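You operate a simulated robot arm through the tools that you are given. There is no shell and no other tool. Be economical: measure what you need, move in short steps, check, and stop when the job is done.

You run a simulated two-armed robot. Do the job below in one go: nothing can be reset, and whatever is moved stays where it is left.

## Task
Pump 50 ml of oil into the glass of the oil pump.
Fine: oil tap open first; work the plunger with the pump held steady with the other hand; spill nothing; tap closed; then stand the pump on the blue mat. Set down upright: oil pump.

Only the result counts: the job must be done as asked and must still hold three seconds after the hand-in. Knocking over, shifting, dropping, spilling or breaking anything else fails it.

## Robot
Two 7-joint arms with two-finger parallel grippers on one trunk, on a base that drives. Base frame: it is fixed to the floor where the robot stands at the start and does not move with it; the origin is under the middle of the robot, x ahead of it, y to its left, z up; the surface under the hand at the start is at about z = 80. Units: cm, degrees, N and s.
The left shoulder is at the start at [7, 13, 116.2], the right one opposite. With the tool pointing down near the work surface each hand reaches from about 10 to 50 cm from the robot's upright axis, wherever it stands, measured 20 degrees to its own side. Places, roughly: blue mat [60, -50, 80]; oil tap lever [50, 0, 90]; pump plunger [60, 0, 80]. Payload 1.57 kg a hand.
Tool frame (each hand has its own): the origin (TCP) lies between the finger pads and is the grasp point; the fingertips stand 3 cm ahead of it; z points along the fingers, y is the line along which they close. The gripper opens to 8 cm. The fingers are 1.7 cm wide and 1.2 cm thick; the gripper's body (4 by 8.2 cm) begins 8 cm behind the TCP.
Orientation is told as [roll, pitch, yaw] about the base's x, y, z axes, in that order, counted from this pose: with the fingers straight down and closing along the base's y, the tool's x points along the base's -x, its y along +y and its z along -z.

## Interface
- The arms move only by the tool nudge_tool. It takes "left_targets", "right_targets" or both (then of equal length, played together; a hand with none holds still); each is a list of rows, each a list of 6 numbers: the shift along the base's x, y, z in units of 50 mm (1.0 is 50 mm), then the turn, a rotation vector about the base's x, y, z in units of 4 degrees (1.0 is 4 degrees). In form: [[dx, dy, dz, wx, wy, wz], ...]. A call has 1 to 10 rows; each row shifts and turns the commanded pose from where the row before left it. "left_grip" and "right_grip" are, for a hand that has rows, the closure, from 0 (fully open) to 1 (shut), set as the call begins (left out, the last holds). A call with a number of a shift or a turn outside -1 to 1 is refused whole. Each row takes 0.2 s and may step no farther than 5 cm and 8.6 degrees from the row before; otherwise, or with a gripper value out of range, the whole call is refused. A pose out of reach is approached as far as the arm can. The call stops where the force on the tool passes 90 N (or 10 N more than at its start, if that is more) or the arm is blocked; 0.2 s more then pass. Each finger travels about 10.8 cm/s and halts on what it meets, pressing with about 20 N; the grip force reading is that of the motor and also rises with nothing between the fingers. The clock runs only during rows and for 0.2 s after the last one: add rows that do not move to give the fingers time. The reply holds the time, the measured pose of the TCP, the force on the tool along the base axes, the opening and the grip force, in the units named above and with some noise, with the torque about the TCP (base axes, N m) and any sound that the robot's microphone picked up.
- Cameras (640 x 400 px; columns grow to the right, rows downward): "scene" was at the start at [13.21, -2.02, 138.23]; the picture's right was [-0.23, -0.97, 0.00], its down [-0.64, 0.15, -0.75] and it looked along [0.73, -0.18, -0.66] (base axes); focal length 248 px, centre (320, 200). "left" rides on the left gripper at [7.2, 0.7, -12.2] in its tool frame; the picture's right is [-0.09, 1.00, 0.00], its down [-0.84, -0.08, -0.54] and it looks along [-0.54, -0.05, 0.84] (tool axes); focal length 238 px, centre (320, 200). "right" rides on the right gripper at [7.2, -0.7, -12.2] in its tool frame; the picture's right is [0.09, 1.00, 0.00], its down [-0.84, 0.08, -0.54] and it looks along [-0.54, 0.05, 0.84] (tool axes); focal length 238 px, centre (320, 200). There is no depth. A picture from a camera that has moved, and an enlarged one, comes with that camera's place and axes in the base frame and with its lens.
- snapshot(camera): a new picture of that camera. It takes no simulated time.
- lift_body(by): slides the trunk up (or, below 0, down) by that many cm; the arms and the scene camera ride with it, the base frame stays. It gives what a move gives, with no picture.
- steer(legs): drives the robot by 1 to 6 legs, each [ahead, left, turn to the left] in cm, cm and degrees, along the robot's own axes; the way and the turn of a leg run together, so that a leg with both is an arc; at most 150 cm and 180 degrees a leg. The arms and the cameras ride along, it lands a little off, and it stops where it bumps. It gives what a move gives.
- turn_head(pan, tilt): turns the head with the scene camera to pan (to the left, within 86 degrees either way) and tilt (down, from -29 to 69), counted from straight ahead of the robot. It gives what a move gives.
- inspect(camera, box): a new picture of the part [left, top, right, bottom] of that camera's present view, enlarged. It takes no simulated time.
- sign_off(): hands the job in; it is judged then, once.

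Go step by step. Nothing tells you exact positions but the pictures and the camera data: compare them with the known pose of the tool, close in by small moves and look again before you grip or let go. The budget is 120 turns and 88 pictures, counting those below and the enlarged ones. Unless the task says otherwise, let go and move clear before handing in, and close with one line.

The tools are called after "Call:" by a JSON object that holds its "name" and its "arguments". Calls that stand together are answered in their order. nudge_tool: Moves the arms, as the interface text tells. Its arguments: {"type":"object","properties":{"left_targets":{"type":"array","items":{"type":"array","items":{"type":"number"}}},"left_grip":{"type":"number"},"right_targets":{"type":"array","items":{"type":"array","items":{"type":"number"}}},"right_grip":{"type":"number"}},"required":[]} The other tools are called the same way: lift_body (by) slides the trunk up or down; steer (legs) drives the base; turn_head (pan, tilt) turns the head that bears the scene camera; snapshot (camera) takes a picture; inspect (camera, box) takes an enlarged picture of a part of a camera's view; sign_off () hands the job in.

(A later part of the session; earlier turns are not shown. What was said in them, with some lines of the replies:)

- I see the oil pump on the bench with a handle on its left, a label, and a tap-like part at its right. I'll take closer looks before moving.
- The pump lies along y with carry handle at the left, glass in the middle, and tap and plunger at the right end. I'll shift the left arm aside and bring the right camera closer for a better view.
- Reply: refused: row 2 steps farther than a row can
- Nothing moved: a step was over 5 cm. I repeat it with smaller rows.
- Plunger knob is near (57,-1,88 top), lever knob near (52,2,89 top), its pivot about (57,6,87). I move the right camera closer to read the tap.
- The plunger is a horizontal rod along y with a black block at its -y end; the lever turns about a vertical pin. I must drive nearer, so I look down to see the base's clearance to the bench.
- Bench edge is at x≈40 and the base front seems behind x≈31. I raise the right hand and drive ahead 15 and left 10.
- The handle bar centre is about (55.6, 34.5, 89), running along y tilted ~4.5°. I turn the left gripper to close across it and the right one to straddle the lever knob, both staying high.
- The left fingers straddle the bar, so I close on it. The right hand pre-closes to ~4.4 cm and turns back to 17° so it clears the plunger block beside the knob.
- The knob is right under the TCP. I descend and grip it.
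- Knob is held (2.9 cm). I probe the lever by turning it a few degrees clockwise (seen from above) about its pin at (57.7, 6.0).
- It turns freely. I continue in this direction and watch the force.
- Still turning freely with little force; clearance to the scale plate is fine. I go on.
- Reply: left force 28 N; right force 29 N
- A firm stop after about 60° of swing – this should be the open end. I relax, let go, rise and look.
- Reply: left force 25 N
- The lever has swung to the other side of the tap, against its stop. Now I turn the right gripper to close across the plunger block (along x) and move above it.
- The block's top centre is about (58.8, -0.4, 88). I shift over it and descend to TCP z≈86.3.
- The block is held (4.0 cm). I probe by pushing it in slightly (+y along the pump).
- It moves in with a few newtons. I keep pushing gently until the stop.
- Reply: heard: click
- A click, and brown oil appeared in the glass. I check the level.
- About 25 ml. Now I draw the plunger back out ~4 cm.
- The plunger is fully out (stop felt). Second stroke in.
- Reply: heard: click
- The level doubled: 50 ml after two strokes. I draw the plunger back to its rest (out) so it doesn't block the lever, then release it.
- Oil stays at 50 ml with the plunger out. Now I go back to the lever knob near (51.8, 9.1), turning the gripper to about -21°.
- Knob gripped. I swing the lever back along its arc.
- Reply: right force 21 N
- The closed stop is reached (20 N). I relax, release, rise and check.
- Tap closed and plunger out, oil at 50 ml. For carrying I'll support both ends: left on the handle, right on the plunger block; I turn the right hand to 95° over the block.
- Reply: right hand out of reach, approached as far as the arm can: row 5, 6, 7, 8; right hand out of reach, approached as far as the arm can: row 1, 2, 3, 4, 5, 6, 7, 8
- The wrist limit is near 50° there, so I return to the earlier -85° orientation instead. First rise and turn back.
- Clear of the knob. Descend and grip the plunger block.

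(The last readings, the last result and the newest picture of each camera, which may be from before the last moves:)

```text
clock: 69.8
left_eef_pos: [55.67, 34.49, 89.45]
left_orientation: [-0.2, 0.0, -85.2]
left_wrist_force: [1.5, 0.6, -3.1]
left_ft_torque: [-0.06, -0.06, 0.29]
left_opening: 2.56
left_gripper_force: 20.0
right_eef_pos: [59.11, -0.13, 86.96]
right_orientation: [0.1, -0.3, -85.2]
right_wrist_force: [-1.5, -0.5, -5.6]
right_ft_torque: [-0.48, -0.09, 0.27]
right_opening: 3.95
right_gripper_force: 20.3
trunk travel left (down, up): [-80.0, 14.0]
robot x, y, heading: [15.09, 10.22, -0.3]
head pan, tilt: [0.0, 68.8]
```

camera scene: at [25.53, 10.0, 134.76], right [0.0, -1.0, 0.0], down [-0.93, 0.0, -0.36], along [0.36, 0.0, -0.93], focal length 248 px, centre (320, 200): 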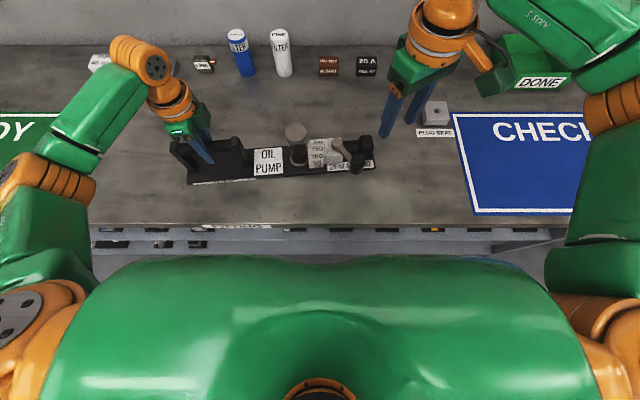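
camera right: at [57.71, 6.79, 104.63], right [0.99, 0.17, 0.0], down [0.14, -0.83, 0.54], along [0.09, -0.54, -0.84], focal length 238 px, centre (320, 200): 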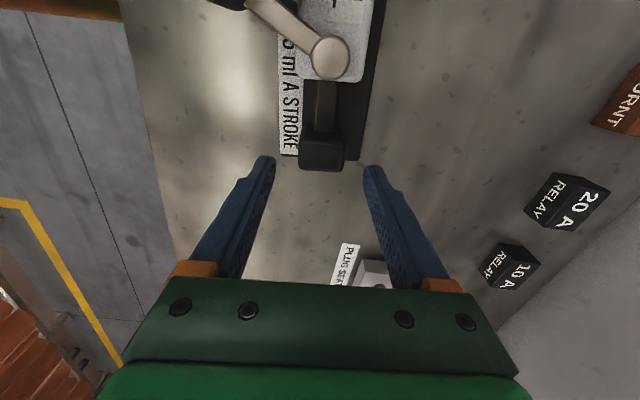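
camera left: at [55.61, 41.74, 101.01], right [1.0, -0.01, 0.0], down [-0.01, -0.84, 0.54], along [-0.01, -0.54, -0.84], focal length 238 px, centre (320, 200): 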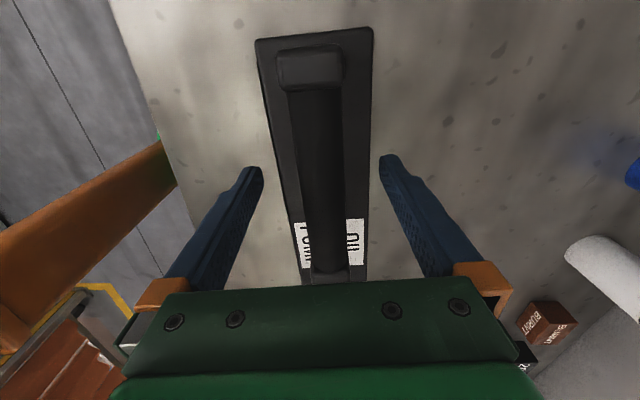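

Lifted slightly: load about 3 N left and 6 N right. I raise 4 cm more and look.

Call:
{"name": "nudge_tool", "arguments": {"left_targets": [[0, 0, 0.13, 0, 0, 0], [0, 0, 0.13, 0, 0, 0], [0, 0, 0.13, 0, 0, 0], [0, 0, 0.13, 0, 0, 0], [0, 0, 0.13, 0, 0, 0], [0, 0, 0.13, 0, 0, 0], [0, 0, 0, 0, 0, 0]], "right_targets": [[0, 0, 0.13, 0, 0, 0], [0, 0, 0.13, 0, 0, 0], [0, 0, 0.13, 0, 0, 0], [0, 0, 0.13, 0, 0, 0], [0, 0, 0.13, 0, 0, 0], [0, 0, 0.13, 0, 0, 0], [0, 0, 0, 0, 0, 0]]}}

Call:
{"name": "snapshot", "arguments": {"camera": "scene"}}

```text
clock: 71.4
left_eef_pos: [55.65, 34.56, 93.41]
left_orientation: [-0.1, 0.0, -85.3]
left_wrist_force: [1.3, -2.6, -3.0]
left_ft_torque: [-0.26, -0.12, 0.35]
left_opening: 2.56
left_gripper_force: 20.1
right_eef_pos: [59.04, -0.16, 90.82]
right_orientation: [0.0, -0.2, -85.2]
right_wrist_force: [-2.7, 3.1, -7.1]
right_ft_torque: [-0.44, 0.01, 0.33]
right_opening: 3.95
right_gripper_force: 19.9
trunk travel left (down, up): [-80.0, 14.0]
robot x, y, heading: [15.52, 9.42, -0.1]
head pan, tilt: [0.0, 68.8]
```

```text
32 pictures are left
camera scene: at [25.78, 10.0, 134.74], right [0.0, -1.0, 0.0], down [-0.93, 0.0, -0.36], along [0.36, 0.0, -0.93], focal length 248 px, centre (320, 200)
```

scene: 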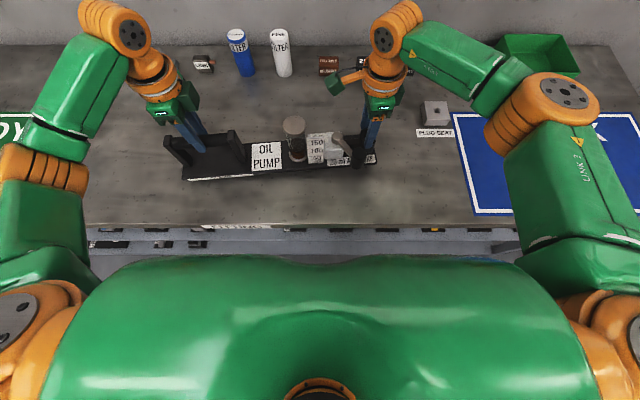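

The pump hangs level in both hands. I drive sideways to the right toward the mat in steps.

Call:
{"name": "steer", "arguments": {"legs": [[0, -20, 0]]}}

Call:
{"name": "snapshot", "arguments": {"camera": "scene"}}

```text
clock: 73.0
left_eef_pos: [55.75, 14.7, 93.33]
left_orientation: [-0.3, -0.2, -85.2]
left_wrist_force: [1.9, -3.7, -6.4]
left_ft_torque: [-0.11, -0.06, 0.3]
left_opening: 2.56
left_gripper_force: 20.0
right_eef_pos: [59.05, -19.93, 90.99]
right_orientation: [0.1, -0.4, -85.2]
right_wrist_force: [-1.9, 3.9, -4.0]
right_ft_torque: [0.15, 0.04, 0.14]
right_opening: 3.97
right_gripper_force: 20.0
trunk travel left (down, up): [-80.0, 14.0]
robot x, y, heading: [14.91, -10.32, 0.1]
head pan, tilt: [0.0, 68.8]
```

```text
31 pictures are left
camera scene: at [25.76, -9.65, 134.74], right [0.0, -1.0, 0.0], down [-0.93, 0.0, -0.36], along [0.36, 0.0, -0.93], focal length 248 px, centre (320, 200)
```

scene: 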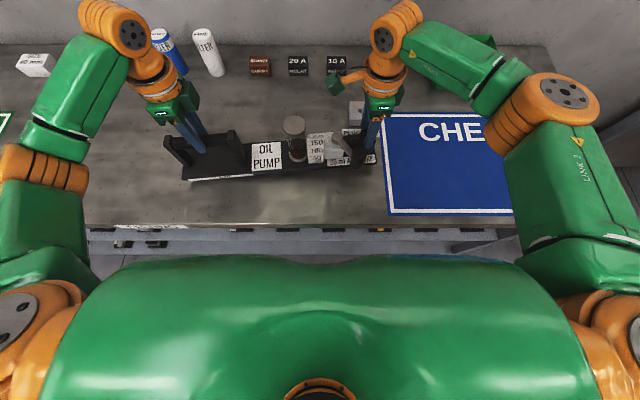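

Call:
{"name": "steer", "arguments": {"legs": [[0, -25, 0]]}}

Call:
{"name": "snapshot", "arguments": {"camera": "scene"}}

```text
clock: 74.8
left_eef_pos: [55.73, -10.49, 93.2]
left_orientation: [-0.3, -0.1, -85.6]
left_wrist_force: [0.9, -1.5, -4.4]
left_ft_torque: [-0.12, -0.08, 0.36]
left_opening: 2.59
left_gripper_force: 20.0
right_eef_pos: [58.94, -45.12, 90.93]
right_orientation: [0.1, -0.3, -85.5]
right_wrist_force: [-2.0, 1.5, -5.3]
right_ft_torque: [-0.13, -0.03, 0.21]
right_opening: 3.97
right_gripper_force: 20.0
trunk travel left (down, up): [-80.0, 14.0]
robot x, y, heading: [14.67, -34.99, -0.2]
head pan, tilt: [0.0, 68.8]
```

```text
30 pictures are left
camera scene: at [25.7, -34.72, 134.74], right [0.0, -1.0, 0.0], down [-0.93, 0.0, -0.36], along [0.36, 0.0, -0.93], focal length 248 px, centre (320, 200)
```

scene: 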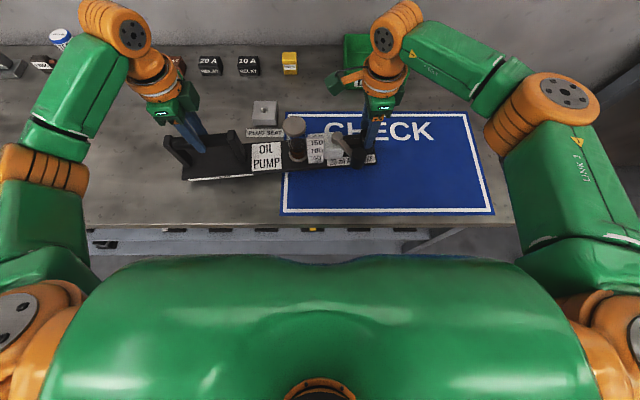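

Call:
{"name": "steer", "arguments": {"legs": [[0, -24.2, 0]]}}

Call:
{"name": "snapshot", "arguments": {"camera": "scene"}}

```text
clock: 76.6
left_eef_pos: [55.7, -34.54, 93.33]
left_orientation: [-0.2, -0.1, -85.5]
left_wrist_force: [1.4, -0.6, -5.2]
left_ft_torque: [-0.1, -0.05, 0.36]
left_opening: 2.58
left_gripper_force: 19.9
right_eef_pos: [58.91, -69.24, 90.84]
right_orientation: [0.0, -0.2, -85.7]
right_wrist_force: [-2.1, 0.8, -5.3]
right_ft_torque: [-0.13, -0.07, 0.21]
right_opening: 3.99
right_gripper_force: 20.1
trunk travel left (down, up): [-80.0, 14.0]
robot x, y, heading: [14.83, -58.9, -0.3]
head pan, tilt: [0.0, 68.8]
```

```text
29 pictures are left
camera scene: at [25.6, -58.8, 134.74], right [0.0, -1.0, 0.0], down [-0.93, 0.0, -0.36], along [0.36, 0.0, -0.93], focal length 248 px, centre (320, 200)
```

scene: 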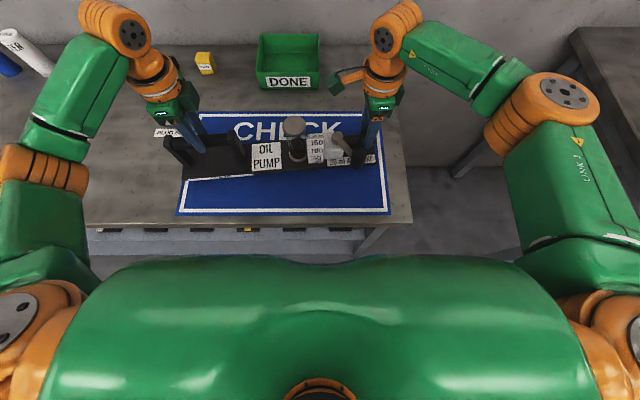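

The pump is over the mat with ~2 cm margin at each end. I lower it.

Call:
{"name": "nudge_tool", "arguments": {"left_targets": [[0, 0, -0.12, 0, 0, 0], [0, 0, -0.12, 0, 0, 0], [0, 0, -0.12, 0, 0, 0], [0, 0, -0.12, 0, 0, 0], [0, 0, -0.12, 0, 0, 0], [0, 0, -0.12, 0, 0, 0], [0, 0, -0.08, 0, 0, 0], [0, 0, 0, 0, 0, 0]], "right_targets": [[0, 0, -0.12, 0, 0, 0], [0, 0, -0.12, 0, 0, 0], [0, 0, -0.12, 0, 0, 0], [0, 0, -0.12, 0, 0, 0], [0, 0, -0.12, 0, 0, 0], [0, 0, -0.12, 0, 0, 0], [0, 0, -0.08, 0, 0, 0], [0, 0, 0, 0, 0, 0]]}}

Call:
{"name": "nudge_tool", "arguments": {"left_targets": [[0, 0, -0.04, 0, 0, 0], [0, 0, -0.02, 0, 0, 0], [0, 0, 0, 0, 0, 0]], "right_targets": [[0, 0, -0.04, 0, 0, 0], [0, 0, -0.02, 0, 0, 0], [0, 0, 0, 0, 0, 0]]}}

```text
clock: 78.4
left_eef_pos: [55.0, -34.87, 89.93]
left_orientation: [0.4, 0.1, -85.5]
left_wrist_force: [2.6, -0.9, 32.0]
left_ft_torque: [-0.05, -0.07, 0.35]
left_opening: 2.58
left_gripper_force: 19.8
right_eef_pos: [58.11, -69.53, 87.28]
right_orientation: [0.8, 0.0, -85.5]
right_wrist_force: [4.5, 2.2, 18.7]
right_ft_torque: [-0.02, 0.19, 0.33]
right_opening: 3.98
right_gripper_force: 20.3
trunk travel left (down, up): [-80.0, 14.0]
robot x, y, heading: [14.5, -59.13, -0.4]
head pan, tilt: [0.0, 68.8]
```

```text
clock: 79.2
left_eef_pos: [54.92, -34.9, 89.46]
left_orientation: [0.4, 0.1, -85.4]
left_wrist_force: [0.5, 1.2, 32.6]
left_ft_torque: [-0.03, -0.03, 0.3]
left_opening: 2.59
left_gripper_force: 19.7
right_eef_pos: [58.12, -69.59, 86.97]
right_orientation: [0.7, 0.0, -85.5]
right_wrist_force: [4.5, -0.1, 17.5]
right_ft_torque: [0.0, 0.27, 0.27]
right_opening: 4.0
right_gripper_force: 20.0
trunk travel left (down, up): [-80.0, 14.0]
robot x, y, heading: [14.78, -58.94, -0.4]
head pan, tilt: [0.0, 68.8]
```

Strong upward force: it's down on something, and I'm pressing. I look before going on.

Call:
{"name": "snapshot", "arguments": {"camera": "scene"}}

Call:
{"name": "inspect", "arguments": {"camera": "scene", "box": [150, 90, 410, 230]}}

Call:
{"name": "snapshot", "arguments": {"camera": "left"}}

```text
28 pictures are left
camera scene: at [24.4, -59.33, 134.85], right [0.0, -1.0, 0.0], down [-0.93, 0.01, -0.37], along [0.37, 0.0, -0.93], focal length 248 px, centre (320, 200)
```

scene: 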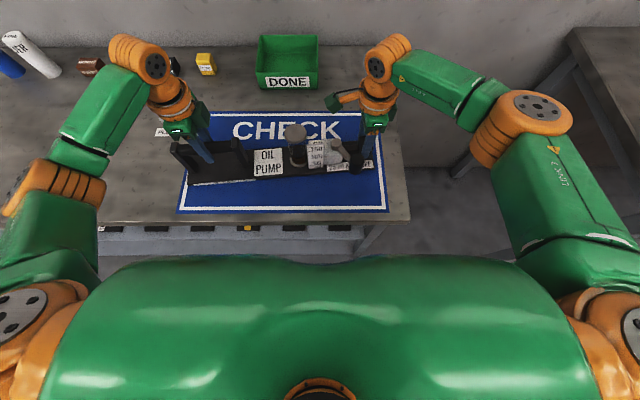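

```text
2.46 times, centred on (280, 160) of scene
camera zoom: at [24.4, -59.33, 134.85], right [0.0, -1.0, 0.0], down [-0.93, 0.01, -0.37], along [0.37, 0.0, -0.93], focal length 609 px, centre (418, 298)
```

zoom: 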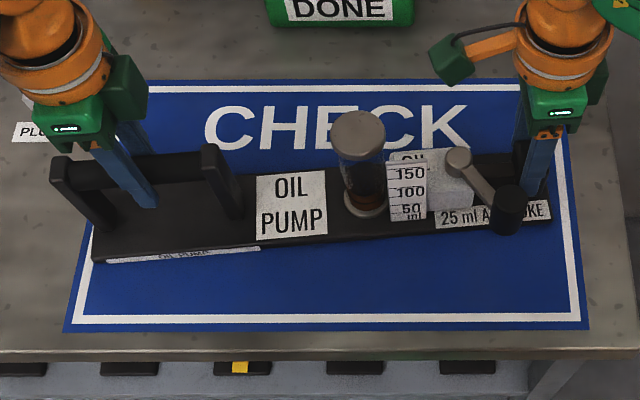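

```text
26 pictures are left
camera left: at [54.94, -27.59, 101.59], right [1.0, -0.01, 0.01], down [-0.02, -0.84, 0.54], along [0.0, -0.54, -0.84], focal length 238 px, centre (320, 200)
```

left: 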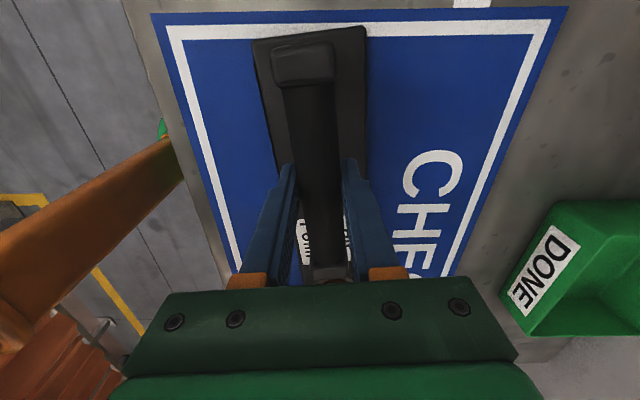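

The pump lies on the mat with the whole base inside the border. I ease the pressing before letting go.

Call:
{"name": "nudge_tool", "arguments": {"left_targets": [[0, 0, 0.05, 0, 0, 0], [0, 0, 0, 0, 0, 0]], "right_targets": [[0, 0, 0.05, 0, 0, 0], [0, 0, 0, 0, 0, 0]]}}

```text
clock: 79.8
left_eef_pos: [55.12, -34.94, 89.5]
left_orientation: [0.1, 0.2, -85.7]
left_wrist_force: [-5.3, -0.8, 12.8]
left_ft_torque: [0.51, 0.09, 0.27]
left_opening: 2.58
left_gripper_force: 20.1
right_eef_pos: [58.26, -69.44, 87.0]
right_orientation: [0.3, -0.1, -85.6]
right_wrist_force: [-0.2, -1.0, -4.5]
right_ft_torque: [0.39, 0.58, 0.29]
right_opening: 3.96
right_gripper_force: 19.9
trunk travel left (down, up): [-80.0, 14.0]
robot x, y, heading: [14.67, -58.98, -0.5]
head pan, tilt: [0.0, 68.8]
```

Call:
{"name": "nudge_tool", "arguments": {"left_targets": [[0, 0, 0.03, 0, 0, 0], [0, 0, 0, 0, 0, 0]], "right_targets": [[0, 0, -0.01, 0, 0, 0], [0, 0, 0, 0, 0, 0]]}}

```text
clock: 80.4
left_eef_pos: [55.43, -34.69, 89.44]
left_orientation: [0.0, 0.1, -85.6]
left_wrist_force: [2.2, -0.2, -10.1]
left_ft_torque: [0.53, 0.26, 0.36]
left_opening: 2.54
left_gripper_force: 19.8
right_eef_pos: [58.59, -69.39, 87.02]
right_orientation: [0.3, -0.1, -85.6]
right_wrist_force: [-4.2, -1.5, 13.6]
right_ft_torque: [0.41, 0.46, 0.22]
right_opening: 3.97
right_gripper_force: 20.3
trunk travel left (down, up): [-80.0, 14.0]
robot x, y, heading: [15.05, -58.89, -0.3]
head pan, tilt: [0.0, 68.8]
```

Call:
{"name": "nudge_tool", "arguments": {"left_targets": [[0, 0, -0.01, 0, 0, 0], [0, 0, 0, 0, 0, 0]], "right_targets": [[0, 0, 0.015, 0, 0, 0], [0, 0, 0, 0, 0, 0]]}}

```text
clock: 81.0
left_eef_pos: [55.36, -34.67, 89.67]
left_orientation: [-0.1, 0.0, -85.5]
left_wrist_force: [1.2, -0.6, -6.5]
left_ft_torque: [-0.09, -0.09, 0.26]
left_opening: 2.56
left_gripper_force: 20.0
right_eef_pos: [58.59, -69.3, 87.0]
right_orientation: [0.2, -0.2, -85.6]
right_wrist_force: [-4.7, -1.3, 3.8]
right_ft_torque: [-0.21, 0.33, 0.17]
right_opening: 3.94
right_gripper_force: 20.1
trunk travel left (down, up): [-80.0, 14.0]
robot x, y, heading: [14.87, -58.9, -0.3]
head pan, tilt: [0.0, 68.8]
```

Forces are nearly balanced. I open both hands and rise straight up.

Call:
{"name": "nudge_tool", "arguments": {"left_targets": [[0, 0, 0, 0, 0, 0], [0, 0, 0, 0, 0, 0], [0, 0, 0, 0, 0, 0]], "right_targets": [[0, 0, 0, 0, 0, 0], [0, 0, 0, 0, 0, 0], [0, 0, 0, 0, 0, 0]], "left_grip": 0.2, "right_grip": 0.25}}

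Call:
{"name": "nudge_tool", "arguments": {"left_targets": [[0, 0, 0.3, 0, 0, 0], [0, 0, 0.7, 0, 0, 0], [0, 0, 0.8, 0, 0, 0], [0, 0, 0.8, 0, 0, 0], [0, 0, 0, 0, 0, 0]], "right_targets": [[0, 0, 0.3, 0, 0, 0], [0, 0, 0.7, 0, 0, 0], [0, 0, 0.8, 0, 0, 0], [0, 0, 0.8, 0, 0, 0], [0, 0, 0, 0, 0, 0]]}}

Call:
{"name": "inspect", "arguments": {"camera": "scene", "box": [150, 90, 410, 230]}}

Call:
{"name": "snapshot", "arguments": {"camera": "scene"}}

```text
clock: 81.8
left_eef_pos: [55.54, -34.72, 89.42]
left_orientation: [-0.1, -0.1, -85.5]
left_wrist_force: [0.0, 0.2, 0.3]
left_ft_torque: [0.01, 0.0, 0.02]
left_opening: 6.4
left_gripper_force: 0.1
right_eef_pos: [58.7, -69.52, 86.93]
right_orientation: [0.2, -0.1, -85.6]
right_wrist_force: [0.1, 0.0, 0.2]
right_ft_torque: [0.02, 0.0, -0.01]
right_opening: 5.99
right_gripper_force: 0.1
trunk travel left (down, up): [-80.0, 14.0]
robot x, y, heading: [14.58, -58.98, -0.2]
head pan, tilt: [0.0, 68.8]
```

```text
clock: 83.0
left_eef_pos: [55.53, -34.71, 102.51]
left_orientation: [-0.1, 0.0, -85.5]
left_wrist_force: [0.8, 0.6, 0.0]
left_ft_torque: [0.0, -0.02, 0.02]
left_opening: 6.38
left_gripper_force: 0.1
right_eef_pos: [58.7, -69.34, 99.96]
right_orientation: [0.1, -0.1, -85.6]
right_wrist_force: [0.5, -0.4, -0.4]
right_ft_torque: [0.0, -0.01, 0.01]
right_opening: 6.0
right_gripper_force: 0.1
trunk travel left (down, up): [-80.0, 14.0]
robot x, y, heading: [14.79, -58.97, -0.3]
head pan, tilt: [0.0, 68.8]
```

```text
2.46 times, centred on (280, 160) of scene
camera zoom: at [25.38, -59.09, 134.76], right [0.0, -1.0, 0.0], down [-0.93, 0.0, -0.36], along [0.36, 0.0, -0.93], focal length 609 px, centre (418, 298)
```

zoom: 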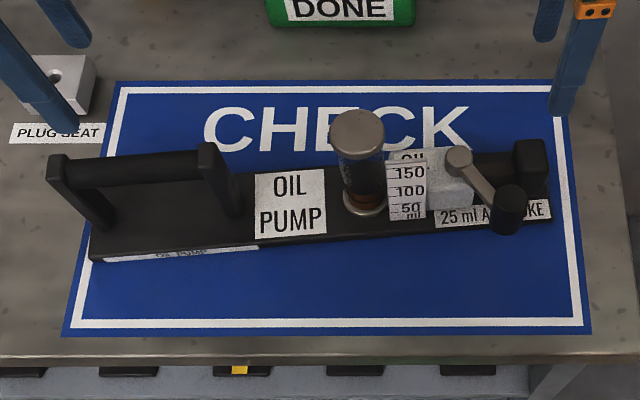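

```text
24 pictures are left
camera scene: at [25.38, -59.09, 134.76], right [0.0, -1.0, 0.0], down [-0.93, 0.0, -0.36], along [0.36, 0.0, -0.93], focal length 248 px, centre (320, 200)
```

scene: 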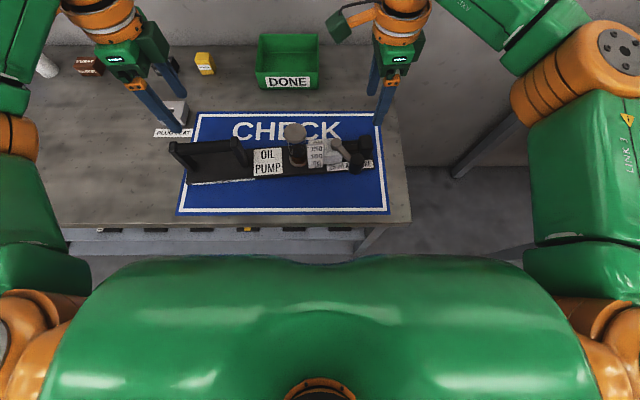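

The pump stands upright and entirely on the blue mat. The tap is closed, the glass shows about 50 ml, and both hands are clear.

Call:
{"name": "sign_off", "arguments": {}}

```text
The job is handed in.
```

The oil pump stands upright on the blue mat with about 50 ml in its glass from two full strokes; the tap is closed, I saw no spill, and the job is handed in.
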